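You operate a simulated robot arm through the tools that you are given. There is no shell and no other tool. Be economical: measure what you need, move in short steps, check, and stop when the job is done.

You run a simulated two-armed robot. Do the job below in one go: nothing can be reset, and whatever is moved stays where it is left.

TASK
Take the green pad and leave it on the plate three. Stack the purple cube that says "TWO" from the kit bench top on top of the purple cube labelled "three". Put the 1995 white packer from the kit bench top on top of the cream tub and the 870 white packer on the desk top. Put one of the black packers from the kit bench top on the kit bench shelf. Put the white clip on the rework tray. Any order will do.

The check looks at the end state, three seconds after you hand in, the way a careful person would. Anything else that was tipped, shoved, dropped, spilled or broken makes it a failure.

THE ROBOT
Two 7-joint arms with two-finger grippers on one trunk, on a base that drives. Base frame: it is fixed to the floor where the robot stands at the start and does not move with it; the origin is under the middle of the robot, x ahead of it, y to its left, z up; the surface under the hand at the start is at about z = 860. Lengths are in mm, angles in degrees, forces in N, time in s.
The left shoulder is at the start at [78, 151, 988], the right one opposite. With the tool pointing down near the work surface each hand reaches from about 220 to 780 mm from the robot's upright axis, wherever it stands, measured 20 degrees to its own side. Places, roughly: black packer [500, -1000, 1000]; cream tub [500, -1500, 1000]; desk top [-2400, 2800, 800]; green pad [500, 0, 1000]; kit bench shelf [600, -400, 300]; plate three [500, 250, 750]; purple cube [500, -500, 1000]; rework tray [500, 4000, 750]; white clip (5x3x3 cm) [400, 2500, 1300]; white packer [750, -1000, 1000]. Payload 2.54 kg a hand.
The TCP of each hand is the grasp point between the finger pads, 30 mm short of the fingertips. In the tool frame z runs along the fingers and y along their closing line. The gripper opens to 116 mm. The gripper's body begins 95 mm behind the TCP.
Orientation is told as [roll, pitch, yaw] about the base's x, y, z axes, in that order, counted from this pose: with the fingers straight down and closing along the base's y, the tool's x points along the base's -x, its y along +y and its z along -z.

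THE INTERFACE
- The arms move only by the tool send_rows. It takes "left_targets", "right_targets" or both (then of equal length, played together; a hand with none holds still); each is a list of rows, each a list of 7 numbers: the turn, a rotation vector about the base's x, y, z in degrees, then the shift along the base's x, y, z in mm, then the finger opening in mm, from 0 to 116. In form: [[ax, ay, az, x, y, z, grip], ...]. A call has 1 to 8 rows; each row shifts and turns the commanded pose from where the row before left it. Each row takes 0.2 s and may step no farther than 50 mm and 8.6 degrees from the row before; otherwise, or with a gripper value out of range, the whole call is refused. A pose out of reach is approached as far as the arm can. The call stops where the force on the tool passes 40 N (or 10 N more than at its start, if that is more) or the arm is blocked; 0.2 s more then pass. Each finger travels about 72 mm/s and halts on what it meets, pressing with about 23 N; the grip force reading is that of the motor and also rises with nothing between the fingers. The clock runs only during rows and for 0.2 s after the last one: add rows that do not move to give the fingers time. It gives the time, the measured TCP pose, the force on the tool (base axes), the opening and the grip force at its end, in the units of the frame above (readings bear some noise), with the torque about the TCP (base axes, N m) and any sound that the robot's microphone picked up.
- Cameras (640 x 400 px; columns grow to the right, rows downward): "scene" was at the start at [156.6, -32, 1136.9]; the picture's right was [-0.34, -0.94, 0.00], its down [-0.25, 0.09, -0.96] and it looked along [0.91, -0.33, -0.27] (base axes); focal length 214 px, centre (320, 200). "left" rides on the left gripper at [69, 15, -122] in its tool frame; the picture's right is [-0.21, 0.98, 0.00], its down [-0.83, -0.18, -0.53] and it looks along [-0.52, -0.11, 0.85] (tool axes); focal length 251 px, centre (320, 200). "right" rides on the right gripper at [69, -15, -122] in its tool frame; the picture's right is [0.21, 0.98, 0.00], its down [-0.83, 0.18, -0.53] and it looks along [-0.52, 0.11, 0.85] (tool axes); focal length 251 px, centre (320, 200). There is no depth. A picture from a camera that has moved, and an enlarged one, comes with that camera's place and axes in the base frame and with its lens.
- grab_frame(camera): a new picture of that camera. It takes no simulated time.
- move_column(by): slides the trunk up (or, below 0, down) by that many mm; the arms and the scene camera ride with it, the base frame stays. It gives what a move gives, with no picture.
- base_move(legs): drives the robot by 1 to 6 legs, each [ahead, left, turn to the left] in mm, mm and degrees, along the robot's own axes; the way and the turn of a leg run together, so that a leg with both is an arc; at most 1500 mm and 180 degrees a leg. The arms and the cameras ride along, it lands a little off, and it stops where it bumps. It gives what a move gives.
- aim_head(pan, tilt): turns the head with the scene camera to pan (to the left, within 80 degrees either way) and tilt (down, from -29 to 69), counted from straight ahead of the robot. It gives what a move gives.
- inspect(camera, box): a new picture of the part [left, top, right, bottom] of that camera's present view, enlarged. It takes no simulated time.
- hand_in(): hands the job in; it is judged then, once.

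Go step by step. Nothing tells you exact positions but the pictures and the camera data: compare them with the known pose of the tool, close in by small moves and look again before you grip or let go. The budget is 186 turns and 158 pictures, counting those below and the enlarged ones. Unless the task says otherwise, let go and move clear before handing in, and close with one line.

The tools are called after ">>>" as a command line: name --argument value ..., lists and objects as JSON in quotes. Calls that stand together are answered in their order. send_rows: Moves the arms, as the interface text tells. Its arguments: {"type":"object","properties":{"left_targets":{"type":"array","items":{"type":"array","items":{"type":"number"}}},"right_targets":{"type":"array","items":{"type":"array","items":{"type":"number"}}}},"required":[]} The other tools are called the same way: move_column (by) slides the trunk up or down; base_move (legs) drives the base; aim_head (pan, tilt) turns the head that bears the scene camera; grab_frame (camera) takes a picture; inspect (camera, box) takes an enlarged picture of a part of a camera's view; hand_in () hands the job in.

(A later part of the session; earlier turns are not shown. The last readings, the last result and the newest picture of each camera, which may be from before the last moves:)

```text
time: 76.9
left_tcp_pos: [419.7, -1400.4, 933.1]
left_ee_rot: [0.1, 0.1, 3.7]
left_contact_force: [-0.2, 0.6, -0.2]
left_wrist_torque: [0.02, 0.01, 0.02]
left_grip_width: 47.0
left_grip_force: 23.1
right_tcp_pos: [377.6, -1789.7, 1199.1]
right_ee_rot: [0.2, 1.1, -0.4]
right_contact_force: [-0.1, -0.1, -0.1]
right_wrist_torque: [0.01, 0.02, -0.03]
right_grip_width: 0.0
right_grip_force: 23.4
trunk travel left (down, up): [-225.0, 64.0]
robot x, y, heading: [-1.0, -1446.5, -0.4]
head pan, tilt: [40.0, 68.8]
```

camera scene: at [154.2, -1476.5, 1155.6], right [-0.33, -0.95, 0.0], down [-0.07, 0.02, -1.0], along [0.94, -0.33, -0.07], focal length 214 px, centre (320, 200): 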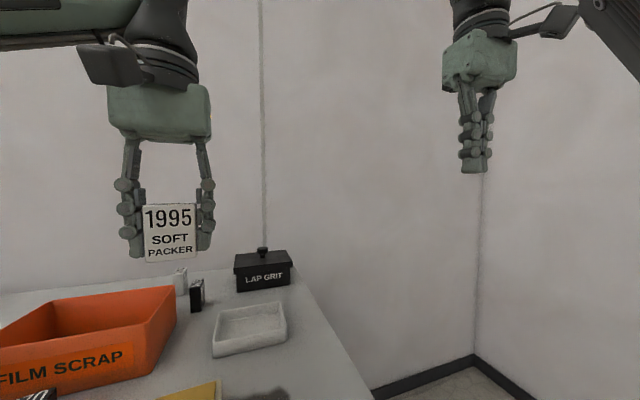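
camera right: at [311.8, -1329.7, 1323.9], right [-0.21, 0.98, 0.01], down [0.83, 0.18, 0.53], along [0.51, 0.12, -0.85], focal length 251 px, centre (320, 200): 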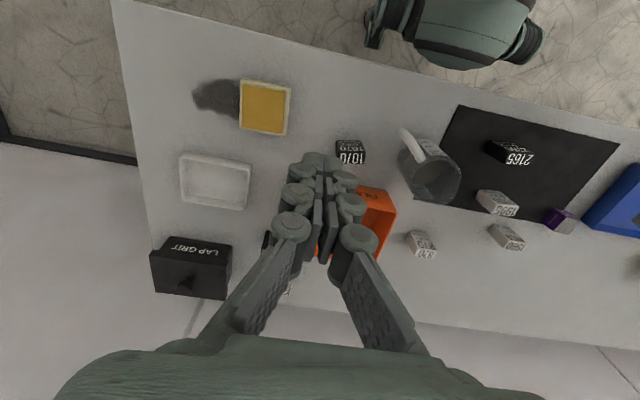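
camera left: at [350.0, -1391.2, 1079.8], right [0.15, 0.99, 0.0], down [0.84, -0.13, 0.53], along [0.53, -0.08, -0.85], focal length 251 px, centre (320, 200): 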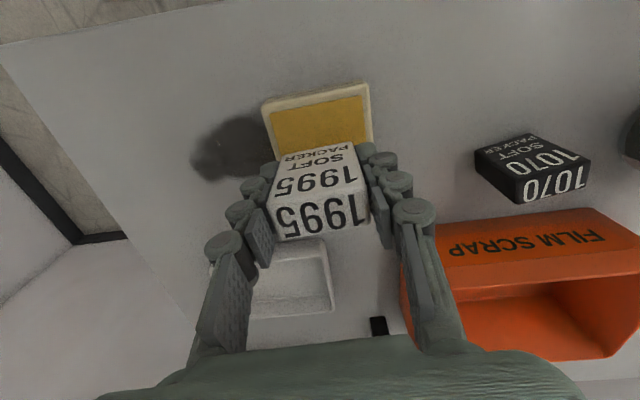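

>>> send_rows --left_targets '[[0, 0, 0, 0, 0, -2, 0], [0, 0, 0, 0, 0, 0, 0]]'

>>> send_rows --left_targets '[[0, 0, 0, 0, 0, -1.5, 0], [0, 0, 0, 0, 0, 0, 0]]'

>>> grab_frame --camera "left"

```text
time: 77.5
left_tcp_pos: [419.9, -1398.9, 931.7]
left_ee_rot: [-0.1, 0.0, 3.7]
left_contact_force: [-0.2, -0.7, -1.0]
left_wrist_torque: [0.02, -0.02, -0.01]
left_grip_width: 47.0
left_grip_force: 23.2
right_tcp_pos: [377.2, -1790.2, 1198.5]
right_ee_rot: [0.3, 1.1, -0.4]
right_contact_force: [-0.6, 0.1, -0.7]
right_wrist_torque: [0.0, 0.01, 0.0]
right_grip_width: 0.1
right_grip_force: 23.0
trunk travel left (down, up): [-225.0, 64.0]
robot x, y, heading: [-0.1, -1448.5, -0.2]
head pan, tilt: [40.0, 68.8]
```

```text
time: 78.1
left_tcp_pos: [418.8, -1398.6, 932.1]
left_ee_rot: [-0.2, -0.1, 3.6]
left_contact_force: [-0.3, 1.2, 6.8]
left_wrist_torque: [-0.05, 0.03, -0.01]
left_grip_width: 47.0
left_grip_force: 23.4
right_tcp_pos: [378.2, -1789.4, 1200.0]
right_ee_rot: [0.2, 1.1, -0.3]
right_contact_force: [0.6, -0.1, 0.5]
right_wrist_torque: [0.01, 0.0, 0.01]
right_grip_width: 0.0
right_grip_force: 23.2
trunk travel left (down, up): [-225.0, 64.0]
robot x, y, heading: [-4.4, -1443.5, -0.4]
head pan, tilt: [40.0, 68.8]
```

```text
92 pictures are left
camera left: at [349.7, -1388.6, 1052.2], right [0.15, 0.99, 0.0], down [0.84, -0.13, 0.54], along [0.53, -0.08, -0.84], focal length 251 px, centre (320, 200)
```

left: 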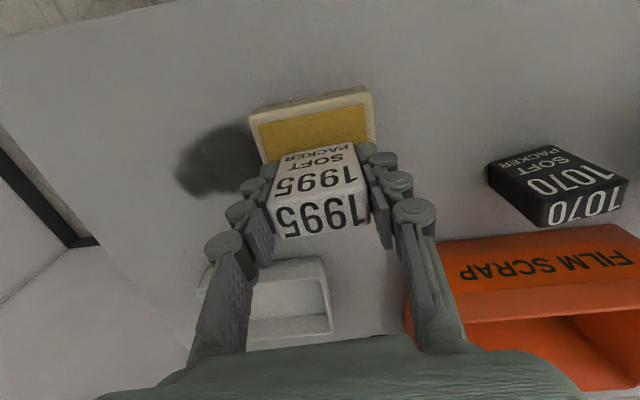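

Contact. Release and lift.

>>> send_rows --left_targets '[[0, 0, 0, 0, 0, 0.5, 80], [0, 0, 0, 0, 0, 0, 80], [0, 0, 0, 0, 0, 0, 80], [0, 0, 0, 0, 0, 15, 80], [0, 0, 0, 0, 0, 40, 80], [0, 0, 0, 0, 0, 45, 80], [0, 0, 0, 0, 0, 45, 80]]'

>>> grab_frame --camera "left"

```text
time: 79.7
left_tcp_pos: [421.6, -1398.5, 1075.4]
left_ee_rot: [0.0, 0.0, 3.7]
left_contact_force: [-0.2, -0.8, -0.8]
left_wrist_torque: [0.01, -0.01, -0.01]
left_grip_width: 80.2
left_grip_force: 0.0
right_tcp_pos: [377.5, -1789.4, 1198.0]
right_ee_rot: [0.2, 1.1, -0.2]
right_contact_force: [0.5, -0.3, -0.1]
right_wrist_torque: [0.01, -0.01, 0.03]
right_grip_width: 0.1
right_grip_force: 23.0
trunk travel left (down, up): [-225.0, 64.0]
robot x, y, heading: [-1.9, -1445.0, -0.0]
head pan, tilt: [40.0, 68.8]
```

```text
91 pictures are left
camera left: at [351.3, -1388.5, 1197.6], right [0.15, 0.99, 0.0], down [0.84, -0.13, 0.53], along [0.53, -0.08, -0.85], focal length 251 px, centre (320, 200)
```

left: 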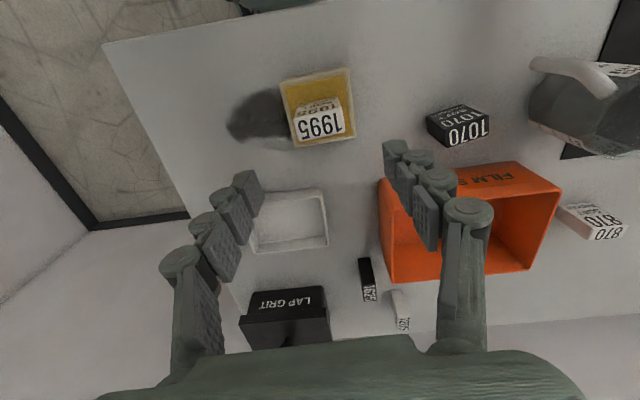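

1995 stands on the tub. Next is the black 2165 packer (≈(403,-961)) for the shelf. I raise the right hand and drive left by 440.

>>> send_rows --right_targets '[[0, 0, 0, -10, 0, 45, 0], [0, 0, 0, -10, 0, 45, 0], [0, 0, 0, -10, 0, 45, 0], [0, 0, 0, 0, 0, 45, 0]]'

>>> base_move --legs '[[0, 440, 0]]'

>>> grab_frame --camera "left"

```text
time: 80.7
left_tcp_pos: [421.4, -1399.9, 1075.7]
left_ee_rot: [-0.1, 0.0, 3.7]
left_contact_force: [0.0, 0.1, -0.5]
left_wrist_torque: [0.02, 0.0, 0.02]
left_grip_width: 80.0
left_grip_force: 0.0
right_tcp_pos: [367.2, -1789.6, 1244.8]
right_ee_rot: [0.1, 0.9, -0.3]
right_contact_force: [0.8, -0.3, 0.9]
right_wrist_torque: [-0.01, 0.01, 0.02]
right_grip_width: 0.0
right_grip_force: 23.1
right hand out of reach, approached as far as the arm can: row 2, 3, 4
trunk travel left (down, up): [-225.0, 64.0]
robot x, y, heading: [0.3, -1443.2, -0.2]
head pan, tilt: [40.0, 68.8]
```

```text
time: 85.4
left_tcp_pos: [426.2, -962.5, 1075.4]
left_ee_rot: [-0.1, 0.1, 3.2]
left_contact_force: [-0.5, 0.7, 0.2]
left_wrist_torque: [-0.04, 0.0, -0.03]
left_grip_width: 80.2
left_grip_force: 0.0
right_tcp_pos: [367.2, -1352.1, 1244.1]
right_ee_rot: [0.0, 0.9, -0.9]
right_contact_force: [-0.3, -0.1, 0.2]
right_wrist_torque: [-0.03, 0.02, 0.02]
right_grip_width: 0.0
right_grip_force: 23.2
trunk travel left (down, up): [-225.0, 64.0]
robot x, y, heading: [3.6, -1002.6, -0.8]
head pan, tilt: [40.0, 68.8]
```

```text
90 pictures are left
camera left: at [356.5, -949.1, 1197.1], right [0.16, 0.99, 0.0], down [0.83, -0.13, 0.53], along [0.53, -0.09, -0.85], focal length 251 px, centre (320, 200)
```

left: 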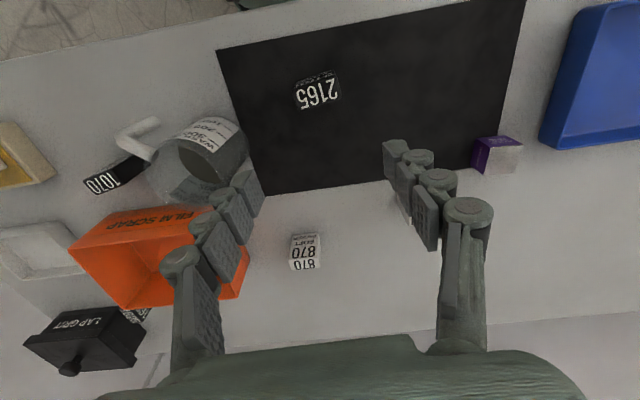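

Tilt the left hand 40° forward while backing off for a slanted grasp of 2165.

>>> send_rows --left_targets '[[0, -8, 0, -17, 0, -20, 80], [0, -8, 0, -17, 0, -20, 80], [0, -8, 0, -17, 0, -20, 80], [0, -8, 0, -17, 0, -20, 80], [0, -8, 0, -17, 0, -20, 80], [0, 0, 0, 0, 0, 0, 80]]'

>>> grab_frame --camera "left"

>>> grab_frame --camera "scene"

```text
time: 86.8
left_tcp_pos: [351.3, -962.1, 983.2]
left_ee_rot: [-4.8, -37.6, 9.1]
left_contact_force: [-0.8, -0.1, 0.2]
left_wrist_torque: [0.01, -0.01, 0.0]
left_grip_width: 79.9
left_grip_force: 0.1
right_tcp_pos: [371.4, -1350.6, 1241.9]
right_ee_rot: [0.2, 1.5, -0.8]
right_contact_force: [-0.7, 0.5, 0.1]
right_wrist_torque: [0.02, 0.04, 0.01]
right_grip_width: 0.0
right_grip_force: 23.2
trunk travel left (down, up): [-225.0, 64.0]
robot x, y, heading: [3.4, -1004.6, -1.0]
head pan, tilt: [40.0, 68.8]
```

```text
89 pictures are left
camera left: at [221.6, -957.3, 1035.7], right [0.06, 1.0, 0.06], down [0.34, -0.08, 0.94], along [0.94, -0.04, -0.34], focal length 251 px, centre (320, 200)
```

left: 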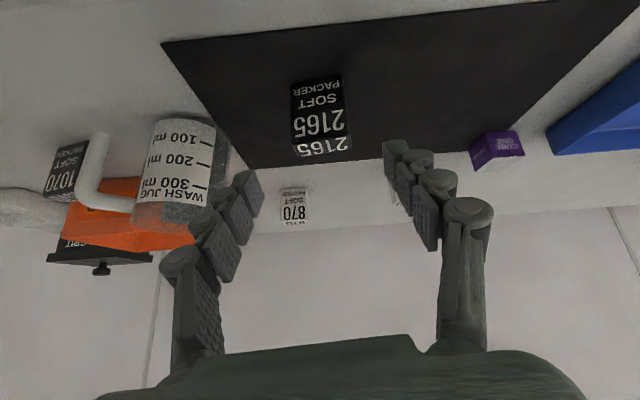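

```text
88 pictures are left
camera scene: at [153.9, -1034.8, 1169.8], right [-0.34, -0.94, 0.0], down [0.08, -0.03, -1.0], along [0.94, -0.34, 0.09], focal length 214 px, centre (320, 200)
```

scene: 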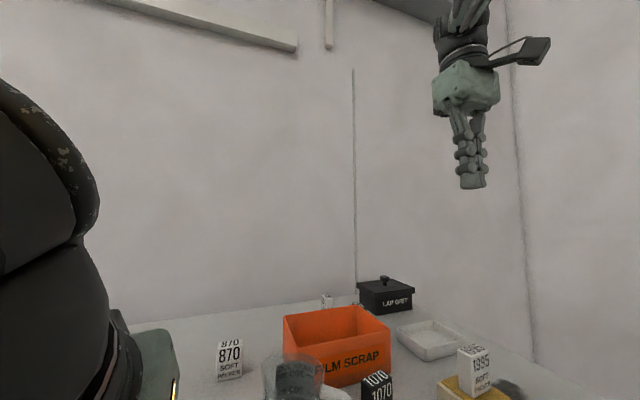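

The tilted hand is crowding the body/head. I back the base 160 mm so the arm can be more extended.

>>> base_move --legs '[[-160, 0, 0.8]]'

>>> send_rows --left_targets '[[0, 0, 0, 40, 0, 0, 80], [0, 0, 0, 40, 0, 0, 80], [0, 0, 0, 40, 0, 0, 80], [0, 0, 0, 0, 0, 0, 80]]'

>>> grab_frame --camera "left"

>>> grab_frame --camera "scene"

```text
time: 88.3
left_tcp_pos: [189.9, -958.5, 982.8]
left_ee_rot: [-4.5, -37.8, 9.2]
left_contact_force: [-1.1, -0.6, 0.2]
left_wrist_torque: [-0.02, -0.02, 0.01]
left_grip_width: 80.0
left_grip_force: 0.0
right_tcp_pos: [214.4, -1346.2, 1242.1]
right_ee_rot: [0.1, 1.5, -0.2]
right_contact_force: [-0.2, 0.5, -0.1]
right_wrist_torque: [-0.02, -0.05, 0.0]
right_grip_width: 0.0
right_grip_force: 23.6
trunk travel left (down, up): [-225.0, 64.0]
robot x, y, heading: [-159.7, -998.1, -0.3]
head pan, tilt: [40.0, 68.8]
```

```text
time: 89.3
left_tcp_pos: [311.8, -956.9, 982.2]
left_ee_rot: [-4.5, -37.6, 9.1]
left_contact_force: [0.3, -0.2, -0.1]
left_wrist_torque: [-0.01, 0.01, -0.01]
left_grip_width: 80.2
left_grip_force: 0.1
right_tcp_pos: [215.9, -1346.8, 1240.1]
right_ee_rot: [0.3, 1.8, -0.1]
right_contact_force: [1.0, 0.2, 0.3]
right_wrist_torque: [0.03, 0.0, 0.01]
right_grip_width: 0.0
right_grip_force: 22.9
trunk travel left (down, up): [-225.0, 64.0]
robot x, y, heading: [-158.6, -1000.9, -0.2]
head pan, tilt: [40.0, 68.8]
```

```text
87 pictures are left
camera left: at [181.0, -954.2, 1035.2], right [0.06, 1.0, 0.07], down [0.34, -0.09, 0.94], along [0.94, -0.03, -0.34], focal length 251 px, centre (320, 200)
```

left: 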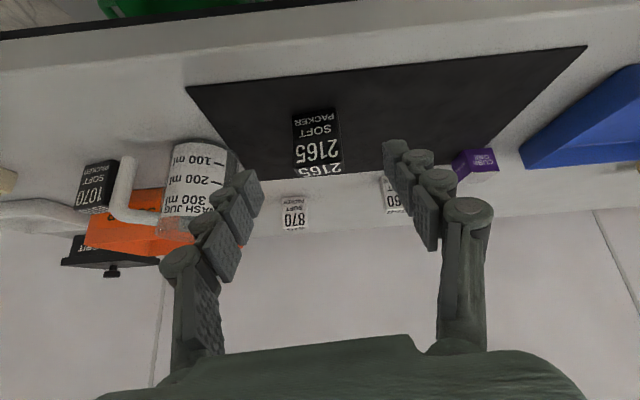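

```text
86 pictures are left
camera scene: at [-5.3, -1030.5, 1169.7], right [-0.31, -0.95, 0.0], down [0.08, -0.03, -1.0], along [0.95, -0.31, 0.09], focal length 214 px, centre (320, 200)
```

scene: 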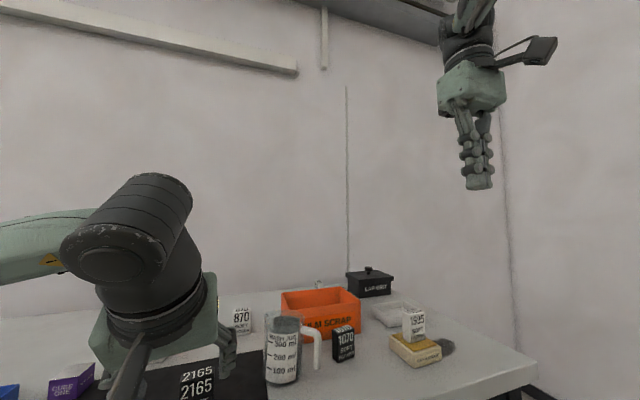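

Correct the small roll/yaw and pre-position along the slanted approach to 2165 at (401,-960).

>>> send_rows --left_targets '[[3.6, 0, -6.4, 26, -3, 0, 72], [0, 0, 0, 0, 0, 0, 72], [0, 0, 0, 21, 0, -27, 72], [0, 0, 0, 21, 0, -27, 72]]'

>>> grab_frame --camera "left"

```text
time: 90.3
left_tcp_pos: [380.4, -961.1, 927.1]
left_ee_rot: [0.1, -38.0, 0.0]
left_contact_force: [0.6, -0.8, -0.1]
left_wrist_torque: [0.0, -0.02, 0.04]
left_grip_width: 72.1
left_grip_force: 0.0
right_tcp_pos: [217.2, -1346.5, 1239.8]
right_ee_rot: [0.3, 1.9, -0.1]
right_contact_force: [-0.5, -0.1, 0.1]
right_wrist_torque: [0.03, -0.01, -0.01]
right_grip_width: 0.1
right_grip_force: 23.0
trunk travel left (down, up): [-225.0, 64.0]
robot x, y, heading: [-156.4, -1000.2, -0.2]
head pan, tilt: [40.0, 68.8]
```

```text
85 pictures are left
camera left: at [250.4, -945.4, 980.6], right [0.17, 0.98, 0.13], down [0.32, -0.18, 0.93], along [0.93, -0.11, -0.34], focal length 251 px, centre (320, 200)
```

left: 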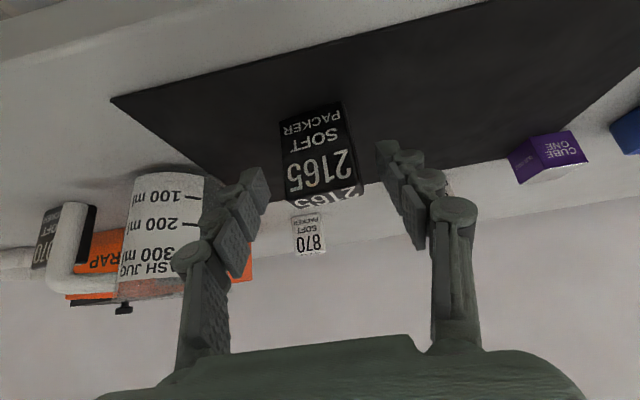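

>>> send_rows --left_targets '[[0, 0, 0, 22, 0, -27, 72], [0, 0, 0, 0, 0, 0, 72], [0, 0, 0, 0, 0, 0, 0], [0, 0, 0, 0, 0, 0, 0], [0, 0, 0, 0, 0, 0, 0], [0, 0, 0, 0, 0, 0, 0]]'

>>> grab_frame --camera "left"

```text
time: 91.7
left_tcp_pos: [400.0, -961.0, 901.8]
left_ee_rot: [0.1, -38.0, 0.1]
left_contact_force: [0.4, 1.8, 1.3]
left_wrist_torque: [0.13, -0.02, 0.0]
left_grip_width: 48.5
left_grip_force: 23.3
right_tcp_pos: [215.4, -1347.1, 1240.4]
right_ee_rot: [0.4, 1.8, -0.2]
right_contact_force: [0.0, 0.3, 0.5]
right_wrist_torque: [-0.04, 0.03, 0.02]
right_grip_width: 0.0
right_grip_force: 23.6
trunk travel left (down, up): [-225.0, 64.0]
robot x, y, heading: [-155.8, -1004.3, -0.2]
head pan, tilt: [40.0, 68.8]
```

```text
84 pictures are left
camera left: at [271.1, -945.4, 955.4], right [0.17, 0.98, 0.13], down [0.32, -0.18, 0.93], along [0.93, -0.11, -0.34], focal length 251 px, centre (320, 200)
```

left: 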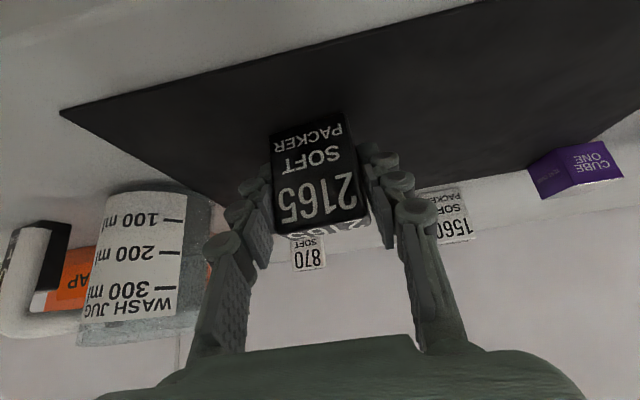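

2165 gripped. Lift, then back away from the bench.

>>> send_rows --left_targets '[[0, 0, 0, 0, 0, 10, 0], [0, 0, 0, 0, 0, 30, 0], [0, 0, 0, 0, 0, 40, 0], [0, 0, 0, 0, 0, 30, 0]]'

>>> base_move --legs '[[-420, 0, 0]]'

>>> grab_frame --camera "left"

>>> grab_frame --camera "scene"

```text
time: 92.7
left_tcp_pos: [401.6, -960.9, 1011.5]
left_ee_rot: [0.1, -38.0, -0.1]
left_contact_force: [0.2, 0.1, -0.5]
left_wrist_torque: [0.01, 0.01, 0.02]
left_grip_width: 48.3
left_grip_force: 23.2
right_tcp_pos: [215.0, -1346.8, 1240.0]
right_ee_rot: [0.3, 1.8, -0.2]
right_contact_force: [0.0, -0.5, 0.4]
right_wrist_torque: [-0.03, -0.01, -0.03]
right_grip_width: 0.1
right_grip_force: 23.2
trunk travel left (down, up): [-225.0, 64.0]
robot x, y, heading: [-156.2, -997.8, 0.1]
head pan, tilt: [40.0, 68.8]
```

```text
time: 95.3
left_tcp_pos: [-24.3, -957.2, 1011.2]
left_ee_rot: [0.1, -38.0, 0.2]
left_contact_force: [-0.5, -1.0, -0.9]
left_wrist_torque: [-0.04, -0.06, -0.01]
left_grip_width: 48.1
left_grip_force: 23.4
right_tcp_pos: [-207.9, -1344.5, 1240.5]
right_ee_rot: [0.3, 1.9, 0.1]
right_contact_force: [-0.5, -1.1, 0.5]
right_wrist_torque: [0.0, -0.01, -0.02]
right_grip_width: 0.0
right_grip_force: 23.0
trunk travel left (down, up): [-225.0, 64.0]
robot x, y, heading: [-582.0, -1006.8, 0.0]
head pan, tilt: [40.0, 68.8]
```

```text
83 pictures are left
camera left: at [-153.5, -943.3, 1065.0], right [0.17, 0.98, 0.13], down [0.32, -0.18, 0.93], along [0.93, -0.11, -0.34], focal length 251 px, centre (320, 200)
```

left: 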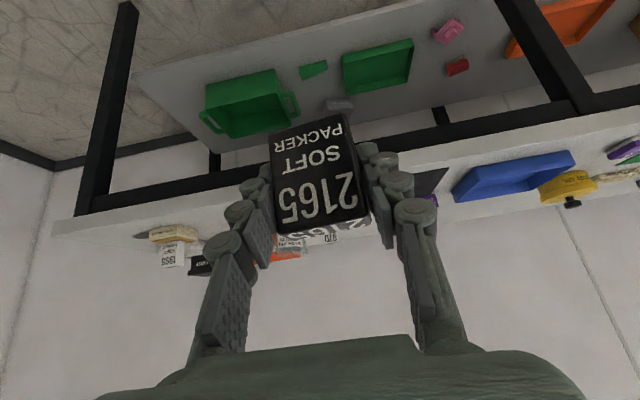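

```text
82 pictures are left
camera scene: at [-429.7, -1029.2, 1170.1], right [-0.31, -0.95, 0.0], down [0.09, -0.03, -1.0], along [0.95, -0.3, 0.09], focal length 214 px, centre (320, 200)
```

scene: 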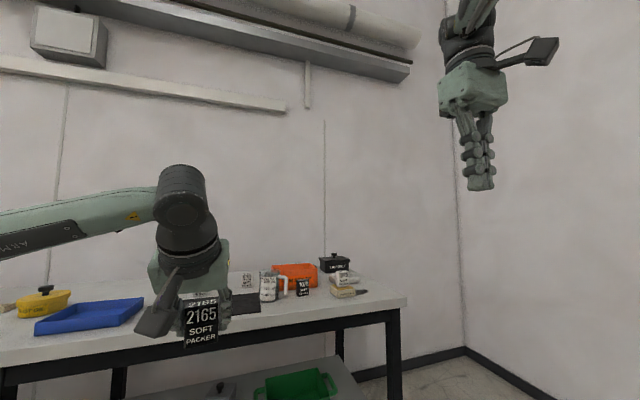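

Clear view of the shelf: free front strip around (460,-930), z≈300. Lower the trunk and then the hand out here.

>>> move_column --by -225

>>> send_rows --left_targets '[[0, 0, 0, 0, 0, -45, 0], [0, 0, 0, 0, 0, -45, 0], [0, 0, 0, 0, 0, -45, 0], [0, 0, 0, 0, 0, -45, 0], [0, 0, 0, 0, 0, -45, 0], [0, 0, 0, 0, 0, -45, 0]]'

```text
time: 97.7
left_tcp_pos: [-24.2, -957.8, 786.1]
left_ee_rot: [-0.1, -38.0, 0.2]
left_contact_force: [0.2, -0.5, -0.1]
left_wrist_torque: [-0.02, 0.01, 0.01]
left_grip_width: 48.0
left_grip_force: 22.9
right_tcp_pos: [-206.9, -1346.0, 1014.1]
right_ee_rot: [0.3, 2.0, 0.0]
right_contact_force: [0.1, -0.3, 0.1]
right_wrist_torque: [-0.01, 0.02, -0.01]
right_grip_width: 0.0
right_grip_force: 23.0
trunk travel left (down, up): [0.0, 289.0]
robot x, y, heading: [-582.2, -1001.6, 0.3]
head pan, tilt: [40.0, 68.8]
```

```text
time: 99.0
left_tcp_pos: [-22.5, -959.1, 515.7]
left_ee_rot: [0.0, -38.1, 0.3]
left_contact_force: [0.9, -0.7, -0.1]
left_wrist_torque: [0.03, 0.0, 0.02]
left_grip_width: 47.8
left_grip_force: 23.8
right_tcp_pos: [-206.5, -1344.9, 1012.9]
right_ee_rot: [0.3, 2.0, 0.2]
right_contact_force: [-0.1, 0.2, 0.3]
right_wrist_torque: [0.02, -0.01, -0.02]
right_grip_width: 0.0
right_grip_force: 23.4
trunk travel left (down, up): [0.0, 289.0]
robot x, y, heading: [-581.8, -1002.4, 0.1]
head pan, tilt: [40.0, 68.8]
```

Works so far; go lower in free space to about z 390 and look.

>>> send_rows --left_targets '[[0, 0, 0, 0, 0, -45, 0], [0, 0, 0, 0, 0, -45, 0], [0, 0, 0, 0, 0, -35, 0], [0, 0, 0, 0, 0, 0, 0]]'

>>> grab_frame --camera "left"

>>> grab_frame --camera "scene"

```text
time: 100.0
left_tcp_pos: [-23.9, -958.2, 389.6]
left_ee_rot: [0.1, -38.0, 0.2]
left_contact_force: [0.0, 0.8, -1.2]
left_wrist_torque: [0.03, 0.02, 0.0]
left_grip_width: 47.9
left_grip_force: 23.2
right_tcp_pos: [-205.6, -1344.7, 1013.7]
right_ee_rot: [0.3, 2.0, 0.0]
right_contact_force: [0.7, 0.4, 0.4]
right_wrist_torque: [-0.02, 0.01, -0.01]
right_grip_width: 0.0
right_grip_force: 22.7
trunk travel left (down, up): [0.0, 289.0]
robot x, y, heading: [-581.9, -999.0, 0.2]
head pan, tilt: [40.0, 68.8]
```

```text
81 pictures are left
camera left: at [-154.0, -943.8, 443.6], right [0.16, 0.98, 0.13], down [0.32, -0.18, 0.93], along [0.93, -0.11, -0.35], focal length 251 px, centre (320, 200)
```

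left: 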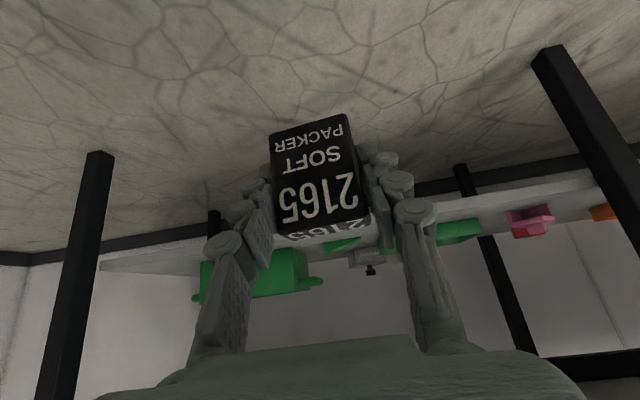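

```text
80 pictures are left
camera scene: at [-429.0, -1028.1, 945.0], right [-0.29, -0.96, 0.0], down [0.09, -0.03, -1.0], along [0.95, -0.29, 0.09], focal length 214 px, centre (320, 200)
```

scene: 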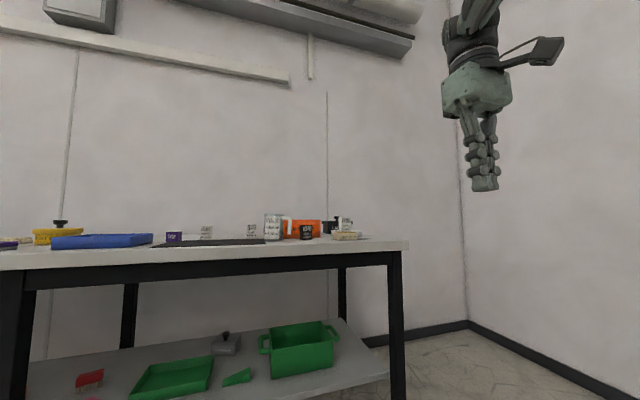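

Good view. Legs are well clear (y≈-430 and -1580). Drive forward with the packer ~50 mm above shelf level.

>>> base_move --legs '[[400, 28, 0]]'

>>> grab_frame --camera "left"

>>> grab_frame --camera "scene"

```text
time: 102.6
left_tcp_pos: [377.2, -932.9, 390.4]
left_ee_rot: [0.0, -38.0, 0.1]
left_contact_force: [0.0, -0.3, -0.9]
left_wrist_torque: [-0.03, 0.0, -0.02]
left_grip_width: 47.3
left_grip_force: 23.1
right_tcp_pos: [193.9, -1318.3, 1013.2]
right_ee_rot: [0.3, 2.0, -0.2]
right_contact_force: [0.0, -0.1, -0.4]
right_wrist_torque: [-0.01, -0.02, 0.0]
right_grip_width: 0.0
right_grip_force: 23.2
trunk travel left (down, up): [0.0, 289.0]
robot x, y, heading: [-179.5, -975.4, -0.3]
head pan, tilt: [40.0, 68.8]
```

```text
79 pictures are left
camera left: at [247.2, -917.7, 444.1], right [0.17, 0.98, 0.13], down [0.32, -0.18, 0.93], along [0.93, -0.11, -0.35], focal length 251 px, centre (320, 200)
```

left: 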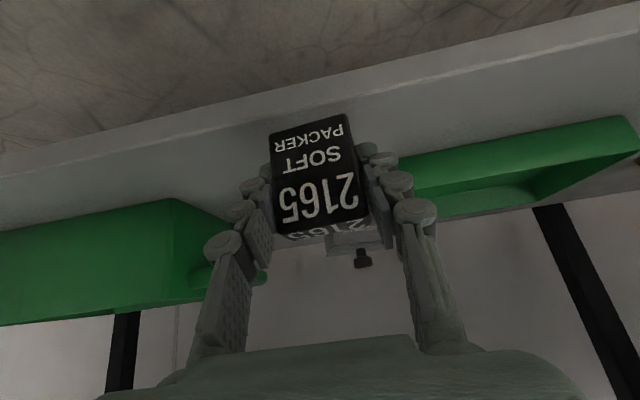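

```text
78 pictures are left
camera scene: at [-28.2, -1000.5, 945.2], right [-0.3, -0.96, 0.0], down [0.09, -0.03, -1.0], along [0.95, -0.29, 0.09], focal length 214 px, centre (320, 200)
```

scene: 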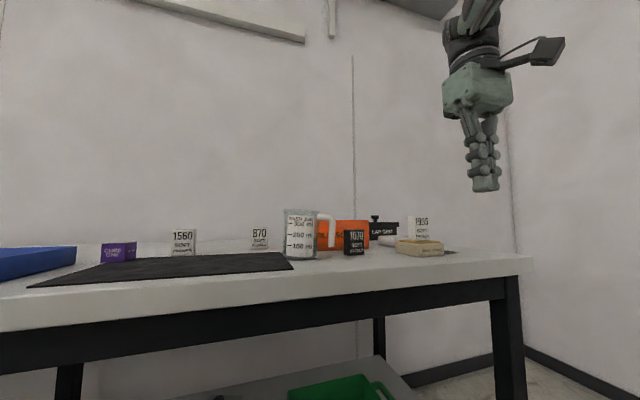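

>>> base_move --legs '[[80, 0, 0]]'

>>> send_rows --left_targets '[[0, 0, 0, 0, 0, -20, 0], [0, 0, 0, 0, 0, -15, 0], [0, 0, 0, 0, 0, 0, 0]]'

>>> grab_frame --camera "left"

```text
time: 103.6
left_tcp_pos: [453.6, -932.9, 390.9]
left_ee_rot: [0.0, -38.0, 0.0]
left_contact_force: [0.1, 0.4, -1.2]
left_wrist_torque: [0.0, 0.01, -0.02]
left_grip_width: 47.2
left_grip_force: 23.5
right_tcp_pos: [271.8, -1320.2, 1012.5]
right_ee_rot: [0.4, 2.3, -0.2]
right_contact_force: [-0.8, 1.3, -0.2]
right_wrist_torque: [0.03, 0.01, 0.0]
right_grip_width: 0.1
right_grip_force: 23.3
trunk travel left (down, up): [0.0, 289.0]
robot x, y, heading: [-103.5, -975.6, -0.2]
head pan, tilt: [40.0, 68.8]
```

```text
time: 104.4
left_tcp_pos: [455.4, -934.5, 359.1]
left_ee_rot: [-0.1, -38.3, -0.1]
left_contact_force: [-3.8, 0.0, 17.4]
left_wrist_torque: [0.45, 0.17, 0.04]
left_grip_width: 47.6
left_grip_force: 22.9
right_tcp_pos: [270.7, -1319.5, 1011.3]
right_ee_rot: [0.4, 2.3, -0.4]
right_contact_force: [0.1, 0.7, -0.3]
right_wrist_torque: [0.0, -0.02, 0.02]
right_grip_width: 0.0
right_grip_force: 23.4
trunk travel left (down, up): [0.0, 289.0]
robot x, y, heading: [-101.1, -971.0, -0.0]
head pan, tilt: [40.0, 68.8]
```

```text
77 pictures are left
camera left: at [325.3, -919.2, 411.7], right [0.17, 0.98, 0.13], down [0.32, -0.18, 0.93], along [0.93, -0.12, -0.34], focal length 251 px, centre (320, 200)
```

left: 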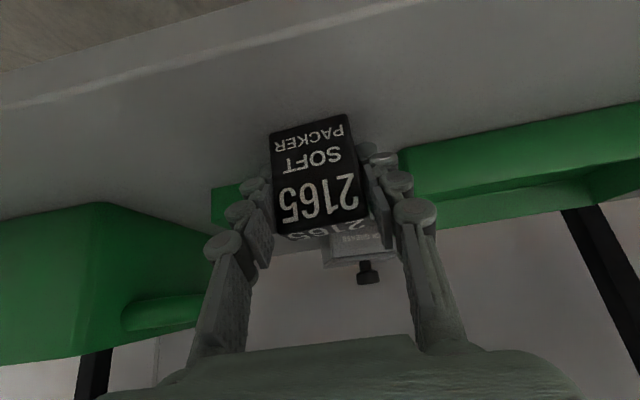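

Contact with the shelf (z≈319), packer standing ~30 mm inside the edge. Release and back out along the tool.

>>> send_rows --left_targets '[[0, 0, 0, 0, 0, 1.5, 0], [0, 0, 0, 0, 0, 0, 72], [0, 0, 0, 0, 0, 0, 72], [0, 0, 0, 0, 0, 0, 72], [0, 0, 0, -10, 0, 13, 72], [0, 0, 0, -20, 0, 26, 72], [0, 0, 0, -25, 0, 30, 72]]'

>>> grab_frame --camera "left"

```text
time: 106.0
left_tcp_pos: [398.8, -933.2, 424.7]
left_ee_rot: [0.0, -37.9, 0.0]
left_contact_force: [0.5, -0.8, -0.1]
left_wrist_torque: [0.05, -0.02, 0.01]
left_grip_width: 72.3
left_grip_force: 0.0
right_tcp_pos: [271.2, -1319.3, 1012.4]
right_ee_rot: [0.4, 2.4, -0.3]
right_contact_force: [0.0, 0.3, -1.0]
right_wrist_torque: [-0.01, 0.01, -0.01]
right_grip_width: 0.0
right_grip_force: 23.2
trunk travel left (down, up): [0.0, 289.0]
robot x, y, heading: [-101.3, -971.6, -0.4]
head pan, tilt: [40.0, 68.8]
```

```text
76 pictures are left
camera left: at [268.6, -916.8, 478.5], right [0.17, 0.98, 0.13], down [0.32, -0.18, 0.93], along [0.93, -0.12, -0.35], focal length 251 px, centre (320, 200)
```

left: 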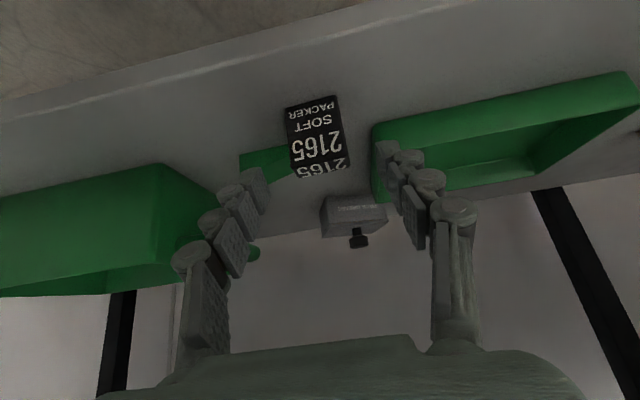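

2165 stands on the shelf. Back the base out and raise up.

>>> base_move --legs '[[-480, 0, 0]]'

>>> grab_frame --camera "scene"

>>> move_column --by 225

>>> send_rows --left_targets '[[0, 0, 0, 0, 0, 45, 72], [0, 0, 0, 0, 0, 45, 72], [0, 0, 0, 0, 0, 45, 72], [0, 0, 0, 0, 0, 45, 72], [0, 0, 0, 0, 0, 45, 72], [0, 0, 0, 0, 0, 45, 72], [0, 0, 0, 0, 0, 45, 72], [0, 0, 0, 0, 0, 45, 72]]'

>>> send_rows --left_targets '[[0, 7.6, 0, 0, 0, 40, 72], [0, 7.6, 0, 0, 0, 40, 72], [0, 7.6, 0, 0, 0, 20, 72], [0, 7.6, 0, 0, 0, 0, 72], [0, 7.6, 0, 0, 0, 0, 72], [0, 0, 0, 0, 0, 0, 72]]'

```text
time: 108.9
left_tcp_pos: [-79.3, -927.5, 424.3]
left_ee_rot: [0.0, -38.0, 0.5]
left_contact_force: [0.3, -0.1, 0.1]
left_wrist_torque: [0.02, -0.03, -0.01]
left_grip_width: 72.0
left_grip_force: 0.1
right_tcp_pos: [-203.2, -1317.3, 1011.9]
right_ee_rot: [0.4, 2.4, 0.2]
right_contact_force: [-0.1, -1.0, 0.0]
right_wrist_torque: [0.01, -0.02, -0.01]
right_grip_width: 0.0
right_grip_force: 23.1
trunk travel left (down, up): [0.0, 289.0]
robot x, y, heading: [-581.4, -974.0, 0.4]
head pan, tilt: [40.0, 68.8]
```

```text
75 pictures are left
camera scene: at [-427.8, -997.7, 945.5], right [-0.26, -0.96, 0.0], down [0.09, -0.03, -1.0], along [0.96, -0.26, 0.09], focal length 214 px, centre (320, 200)
```

scene: 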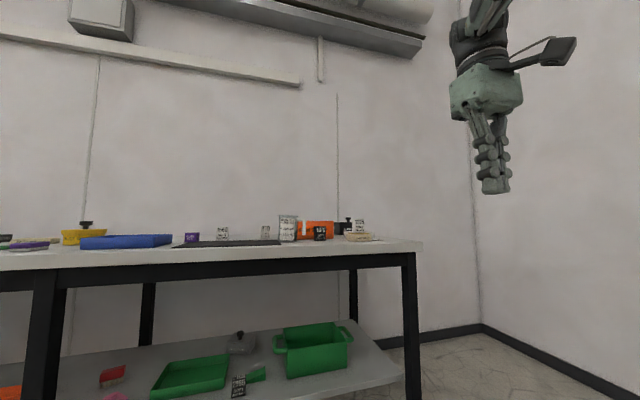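

```text
time: 111.2
left_tcp_pos: [-78.8, -928.5, 650.6]
left_ee_rot: [0.0, -38.0, 0.3]
left_contact_force: [0.6, 0.0, -0.3]
left_wrist_torque: [0.0, -0.01, 0.01]
left_grip_width: 72.1
left_grip_force: 0.1
right_tcp_pos: [-202.2, -1317.4, 1235.3]
right_ee_rot: [0.5, 2.6, 0.2]
right_contact_force: [0.0, 0.3, 0.1]
right_wrist_torque: [-0.01, -0.01, 0.03]
right_grip_width: 0.1
right_grip_force: 22.9
trunk travel left (down, up): [-225.0, 64.0]
robot x, y, heading: [-580.4, -976.5, 0.2]
head pan, tilt: [40.0, 68.8]
```

```text
time: 113.0
left_tcp_pos: [-79.2, -927.8, 1010.6]
left_ee_rot: [0.2, -38.0, 0.4]
left_contact_force: [0.2, 1.0, 0.0]
left_wrist_torque: [0.01, 0.02, -0.02]
left_grip_width: 72.2
left_grip_force: 0.1
right_tcp_pos: [-203.1, -1317.2, 1235.3]
right_ee_rot: [0.4, 2.5, 0.2]
right_contact_force: [-0.1, 0.6, 0.1]
right_wrist_torque: [0.03, -0.03, 0.02]
right_grip_width: 0.1
right_grip_force: 23.2
trunk travel left (down, up): [-225.0, 64.0]
robot x, y, heading: [-579.8, -974.5, 0.4]
head pan, tilt: [40.0, 68.8]
```

```text
time: 114.4
left_tcp_pos: [-79.1, -928.2, 1109.3]
left_ee_rot: [0.2, 0.0, 0.2]
left_contact_force: [-0.1, 0.1, 0.7]
left_wrist_torque: [0.0, -0.01, 0.03]
left_grip_width: 71.9
left_grip_force: 0.0
right_tcp_pos: [-201.6, -1316.9, 1234.5]
right_ee_rot: [0.3, 2.6, 0.2]
right_contact_force: [-0.1, 0.3, -0.6]
right_wrist_torque: [-0.01, 0.0, 0.01]
right_grip_width: 0.1
right_grip_force: 23.1
trunk travel left (down, up): [-225.0, 64.0]
robot x, y, heading: [-581.6, -976.1, 0.3]
head pan, tilt: [40.0, 68.8]
```

Now drive back to the bench for the 870 packer (≈(648,-1026)).

>>> base_move --legs '[[600, -95, 0]]'

>>> grab_frame --camera "left"

```text
time: 117.9
left_tcp_pos: [527.2, -1025.6, 1109.9]
left_ee_rot: [0.3, 0.0, 0.0]
left_contact_force: [-0.1, -0.5, -0.2]
left_wrist_torque: [-0.02, 0.02, 0.0]
left_grip_width: 71.9
left_grip_force: 0.1
right_tcp_pos: [402.5, -1413.3, 1235.2]
right_ee_rot: [0.4, 2.6, -0.1]
right_contact_force: [-0.2, -0.6, -1.3]
right_wrist_torque: [-0.02, 0.03, 0.04]
right_grip_width: 0.1
right_grip_force: 22.8
trunk travel left (down, up): [-225.0, 64.0]
robot x, y, heading: [25.4, -1068.7, -0.2]
head pan, tilt: [40.0, 68.8]
```

```text
74 pictures are left
camera left: at [458.5, -1011.0, 1231.7], right [0.21, 0.98, 0.0], down [0.83, -0.18, 0.53], along [0.52, -0.11, -0.85], focal length 251 px, centre (320, 200)
```

left: 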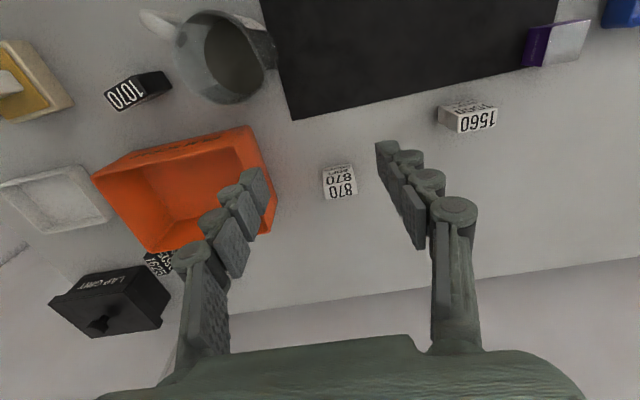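

>>> inspect --camera "left" --box '[260, 120, 420, 240]'

```text
3.33 times, centred on (340, 180) of left
camera zoom: at [458.5, -1011.0, 1231.7], right [0.21, 0.98, 0.0], down [0.83, -0.18, 0.53], along [0.52, -0.11, -0.85], focal length 838 px, centre (253, 267)
```

zoom: 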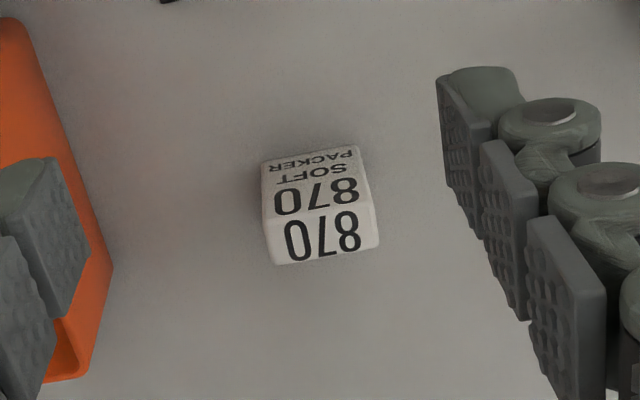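

870 is at about (640,-1020), yaw ≈ -2°. Move over, descend and grip.

>>> send_rows --left_targets '[[0, 0, -2, 28, 1.5, -28, 72], [0, 0, 0, 28, 1.5, -28, 72], [0, 0, 0, 28, 1.5, -28, 72], [0, 0, 0, 28, 1, -26, 72], [0, 0, 0, 0, 0, 0, 72]]'

>>> grab_frame --camera "left"

```text
time: 119.1
left_tcp_pos: [640.5, -1019.9, 999.0]
left_ee_rot: [0.3, -0.1, -2.0]
left_contact_force: [0.1, -0.6, 0.1]
left_wrist_torque: [-0.04, 0.03, -0.03]
left_grip_width: 72.1
left_grip_force: 0.1
right_tcp_pos: [402.8, -1413.9, 1234.4]
right_ee_rot: [0.4, 2.8, -0.1]
right_contact_force: [0.4, -1.0, 0.1]
right_wrist_torque: [-0.02, -0.01, -0.03]
right_grip_width: 0.1
right_grip_force: 23.0
trunk travel left (down, up): [-225.0, 64.0]
robot x, y, heading: [25.9, -1067.9, -0.1]
head pan, tilt: [40.0, 68.8]
```

```text
72 pictures are left
camera left: at [571.5, -1002.6, 1122.1], right [0.25, 0.97, 0.0], down [0.82, -0.21, 0.53], along [0.52, -0.13, -0.85], focal length 251 px, centre (320, 200)
```

left: 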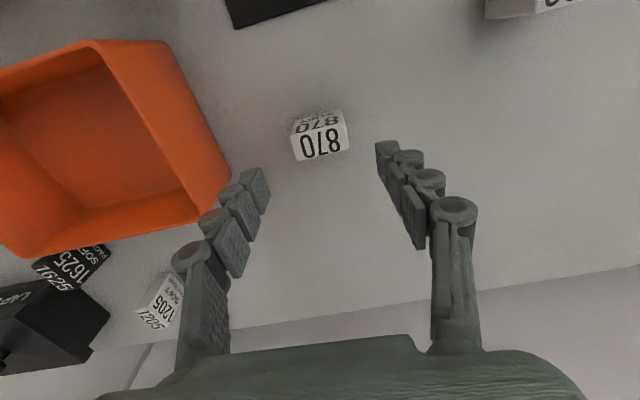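

>>> send_rows --left_targets '[[0, 0, -1, 0, 2, -35, 64], [0, 0, 0, 0, 0, -35, 62], [0, 0, 0, 0, 0, -30, 62], [0, 0, 0, 0, 0, 0, 0], [0, 0, 0, 0, 0, 0, 0], [0, 0, 0, 0, 0, 0, 0]]'

>>> grab_frame --camera "left"

```text
time: 120.5
left_tcp_pos: [639.5, -1017.8, 900.0]
left_ee_rot: [0.4, -0.1, -3.0]
left_contact_force: [0.0, -0.6, 0.2]
left_wrist_torque: [0.0, -0.01, 0.01]
left_grip_width: 47.4
left_grip_force: 22.7
right_tcp_pos: [402.7, -1413.1, 1234.2]
right_ee_rot: [0.5, 2.8, -0.1]
right_contact_force: [0.4, -0.6, 0.0]
right_wrist_torque: [0.0, 0.01, 0.0]
right_grip_width: 0.0
right_grip_force: 23.3
trunk travel left (down, up): [-225.0, 64.0]
robot x, y, heading: [26.8, -1070.6, -0.2]
head pan, tilt: [40.0, 68.8]
```

```text
71 pictures are left
camera left: at [571.1, -999.1, 1021.3], right [0.27, 0.96, 0.0], down [0.81, -0.23, 0.53], along [0.51, -0.14, -0.85], focal length 251 px, centre (320, 200)
```

left: 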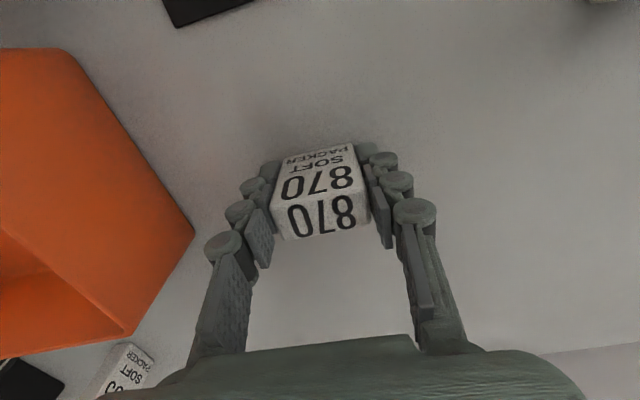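

870 gripped. Lift and retract, then back away from the bench.

>>> send_rows --left_targets '[[0, 0, 0, 0, 2, 15, 0], [0, 0, 0, 0, 0, 40, 0], [0, 0, 0, 0, 0, 45, 0], [0, 0, 0, -20, 0, 40, 0], [0, 0, 0, -40, 0, 25, 0], [0, 0, 0, -45, 0, 15, 0], [0, 0, 0, -45, 0, 0, 0], [0, 0, 0, -30, 0, 0, 0]]'

>>> base_move --legs '[[-700, 0, 0], [0, 0, 110]]'

>>> grab_frame --camera "scene"

```text
time: 122.3
left_tcp_pos: [459.7, -1017.2, 1080.7]
left_ee_rot: [0.3, 0.0, -3.0]
left_contact_force: [-0.3, 0.2, 0.0]
left_wrist_torque: [-0.01, -0.01, 0.02]
left_grip_width: 47.1
left_grip_force: 23.3
right_tcp_pos: [402.6, -1413.1, 1235.1]
right_ee_rot: [0.4, 2.8, -0.1]
right_contact_force: [-0.5, -0.8, 0.1]
right_wrist_torque: [-0.01, -0.03, -0.04]
right_grip_width: 0.0
right_grip_force: 23.7
trunk travel left (down, up): [-225.0, 64.0]
robot x, y, heading: [26.4, -1068.4, -0.3]
head pan, tilt: [40.0, 68.8]
```

```text
time: 130.8
left_tcp_pos: [-860.8, -677.0, 1082.0]
left_ee_rot: [0.3, 0.0, 105.9]
left_contact_force: [0.2, 0.8, -0.2]
left_wrist_torque: [-0.01, -0.01, -0.01]
left_grip_width: 46.9
left_grip_force: 23.0
right_tcp_pos: [-468.6, -602.4, 1234.3]
right_ee_rot: [0.4, 2.8, 108.7]
right_contact_force: [-0.4, -0.5, -0.4]
right_wrist_torque: [0.0, -0.02, 0.04]
right_grip_width: 0.0
right_grip_force: 22.9
trunk travel left (down, up): [-225.0, 64.0]
robot x, y, heading: [-677.4, -1069.2, 108.6]
head pan, tilt: [40.0, 68.8]
```

```text
70 pictures are left
camera scene: at [-704.7, -921.2, 1173.0], right [0.99, 0.11, 0.0], down [-0.01, 0.12, -0.99], along [-0.11, 0.99, 0.12], focal length 214 px, centre (320, 200)
```

scene: 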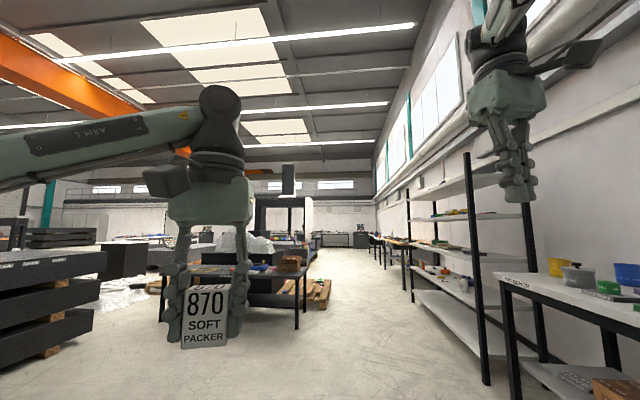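

>>> inspect --camera "scene" --box '[0, 200, 340, 380]'

>>> inspect --camera "scene" --box '[330, 180, 640, 390]'

```text
1.88 times, centred on (170, 290) of scene
camera zoom: at [-704.7, -921.2, 1173.0], right [0.99, 0.11, 0.0], down [-0.01, 0.12, -0.99], along [-0.11, 0.99, 0.12], focal length 404 px, centre (602, 31)
```

zoom: 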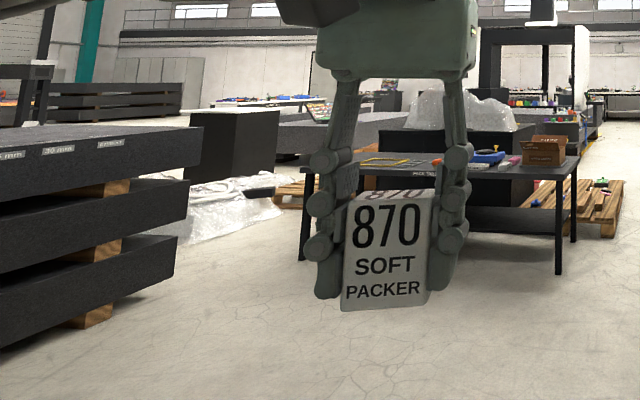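

```text
1.90 times, centred on (485, 285) of scene
camera zoom: at [-704.7, -921.2, 1173.0], right [0.99, 0.11, 0.0], down [-0.01, 0.12, -0.99], along [-0.11, 0.99, 0.12], focal length 408 px, centre (6, 38)
```

zoom: 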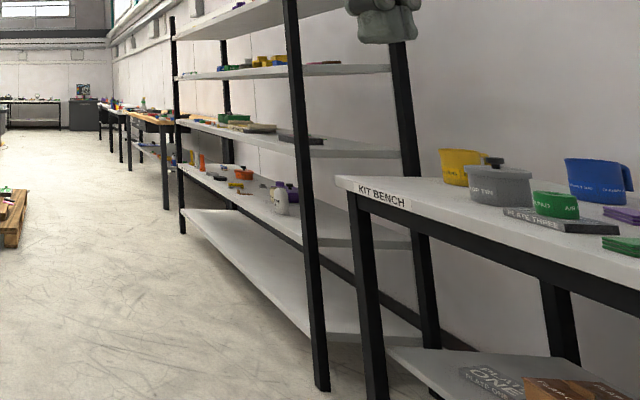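

A kit bench, rack, and further on a pack table and desks are visible. Drive up the aisle and look left.

>>> base_move --legs '[[0, 0, -18.6], [1500, 0, 0], [1100, -80, 0], [0, 0, 70]]'

>>> grab_frame --camera "scene"

```text
time: 147.8
left_tcp_pos: [-1012.1, 1636.1, 1079.7]
left_ee_rot: [0.2, 0.1, 158.7]
left_contact_force: [-0.5, -0.1, -0.8]
left_wrist_torque: [0.01, 0.02, 0.03]
left_grip_width: 47.1
left_grip_force: 23.1
right_tcp_pos: [-835.4, 2000.0, 1229.9]
right_ee_rot: [0.8, 3.5, 161.5]
right_contact_force: [-0.2, -0.2, 0.4]
right_wrist_torque: [-0.01, -0.02, 0.03]
right_grip_width: 0.1
right_grip_force: 22.7
trunk travel left (down, up): [-225.0, 64.0]
robot x, y, heading: [-582.2, 1550.8, 161.7]
head pan, tilt: [40.0, 68.8]
```

```text
67 pictures are left
camera scene: at [-708.5, 1554.6, 1205.5], right [-0.26, 0.97, 0.0], down [-0.51, -0.14, -0.85], along [-0.82, -0.22, 0.52], focal length 214 px, centre (320, 200)
```

scene: 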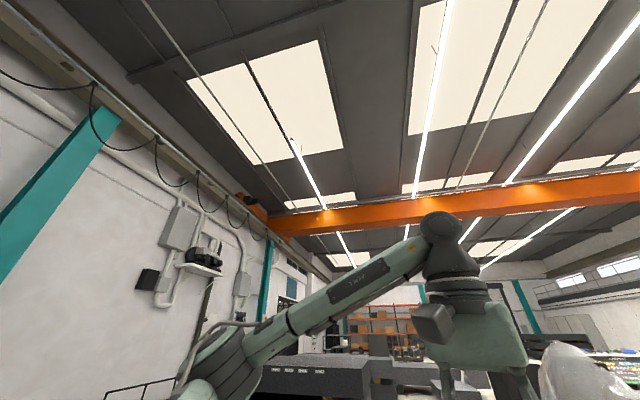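

The head drifts during drives; try commanding it again.

>>> aim_head --pan -20 --tilt 10

>>> grab_frame --camera "scene"

```text
time: 149.1
left_tcp_pos: [-1010.7, 1636.8, 1082.1]
left_ee_rot: [0.3, 0.1, 158.6]
left_contact_force: [0.6, -0.4, -0.3]
left_wrist_torque: [0.0, 0.02, 0.02]
left_grip_width: 46.7
left_grip_force: 22.6
right_tcp_pos: [-835.2, 1999.9, 1230.6]
right_ee_rot: [1.0, 3.3, 161.5]
right_contact_force: [0.4, 0.1, -0.2]
right_wrist_torque: [0.04, -0.02, -0.02]
right_grip_width: 0.2
right_grip_force: 23.2
trunk travel left (down, up): [-225.0, 64.0]
robot x, y, heading: [-583.3, 1550.9, 161.6]
head pan, tilt: [-20.0, 10.0]
```

```text
66 pictures are left
camera scene: at [-732.3, 1588.3, 1103.2], right [0.2, 0.98, 0.0], down [0.59, -0.12, -0.8], along [-0.78, 0.16, -0.6], focal length 214 px, centre (320, 200)
```

scene: 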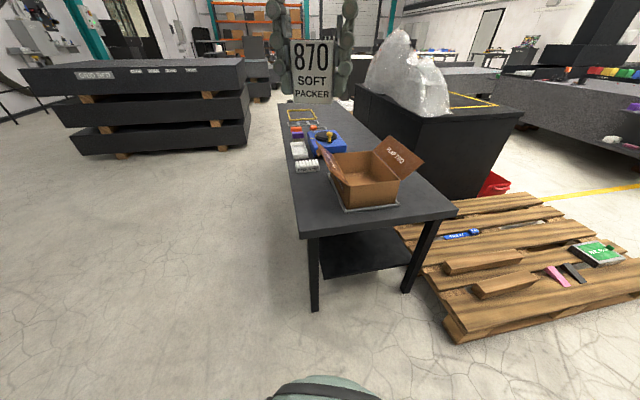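

>>> inspect --camera "scene" --box '[340, 0, 640, 190]'

>>> inspect --camera "scene" --box '[20, 20, 340, 220]'

```text
2.11 times, centred on (490, 95) of scene
camera zoom: at [-732.3, 1588.3, 1103.2], right [0.2, 0.98, 0.0], down [0.59, -0.12, -0.8], along [-0.78, 0.16, -0.6], focal length 452 px, centre (-38, 421)
```

zoom: 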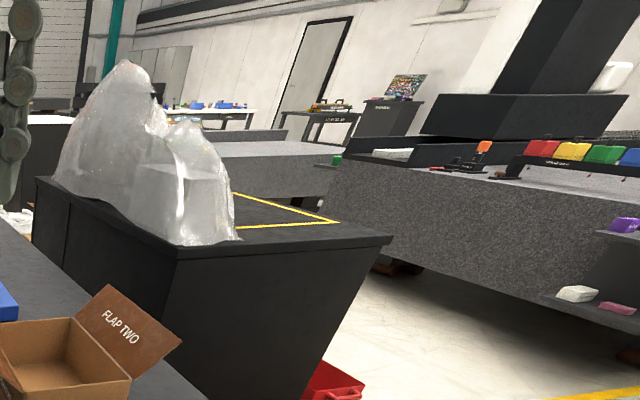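

```text
2.00 times, centred on (180, 120) of scene
camera zoom: at [-732.3, 1588.3, 1103.2], right [0.2, 0.98, 0.0], down [0.59, -0.12, -0.8], along [-0.78, 0.16, -0.6], focal length 429 px, centre (600, 360)
```

zoom: 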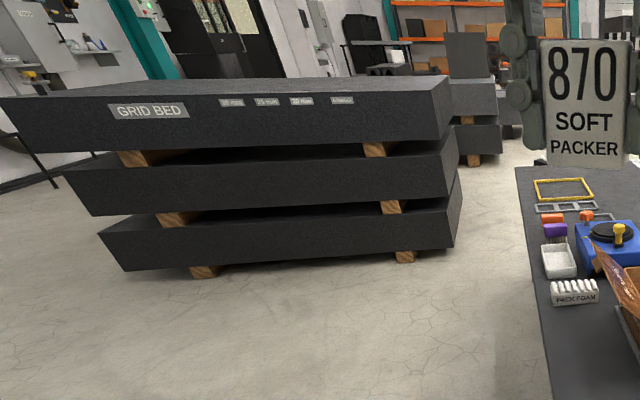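

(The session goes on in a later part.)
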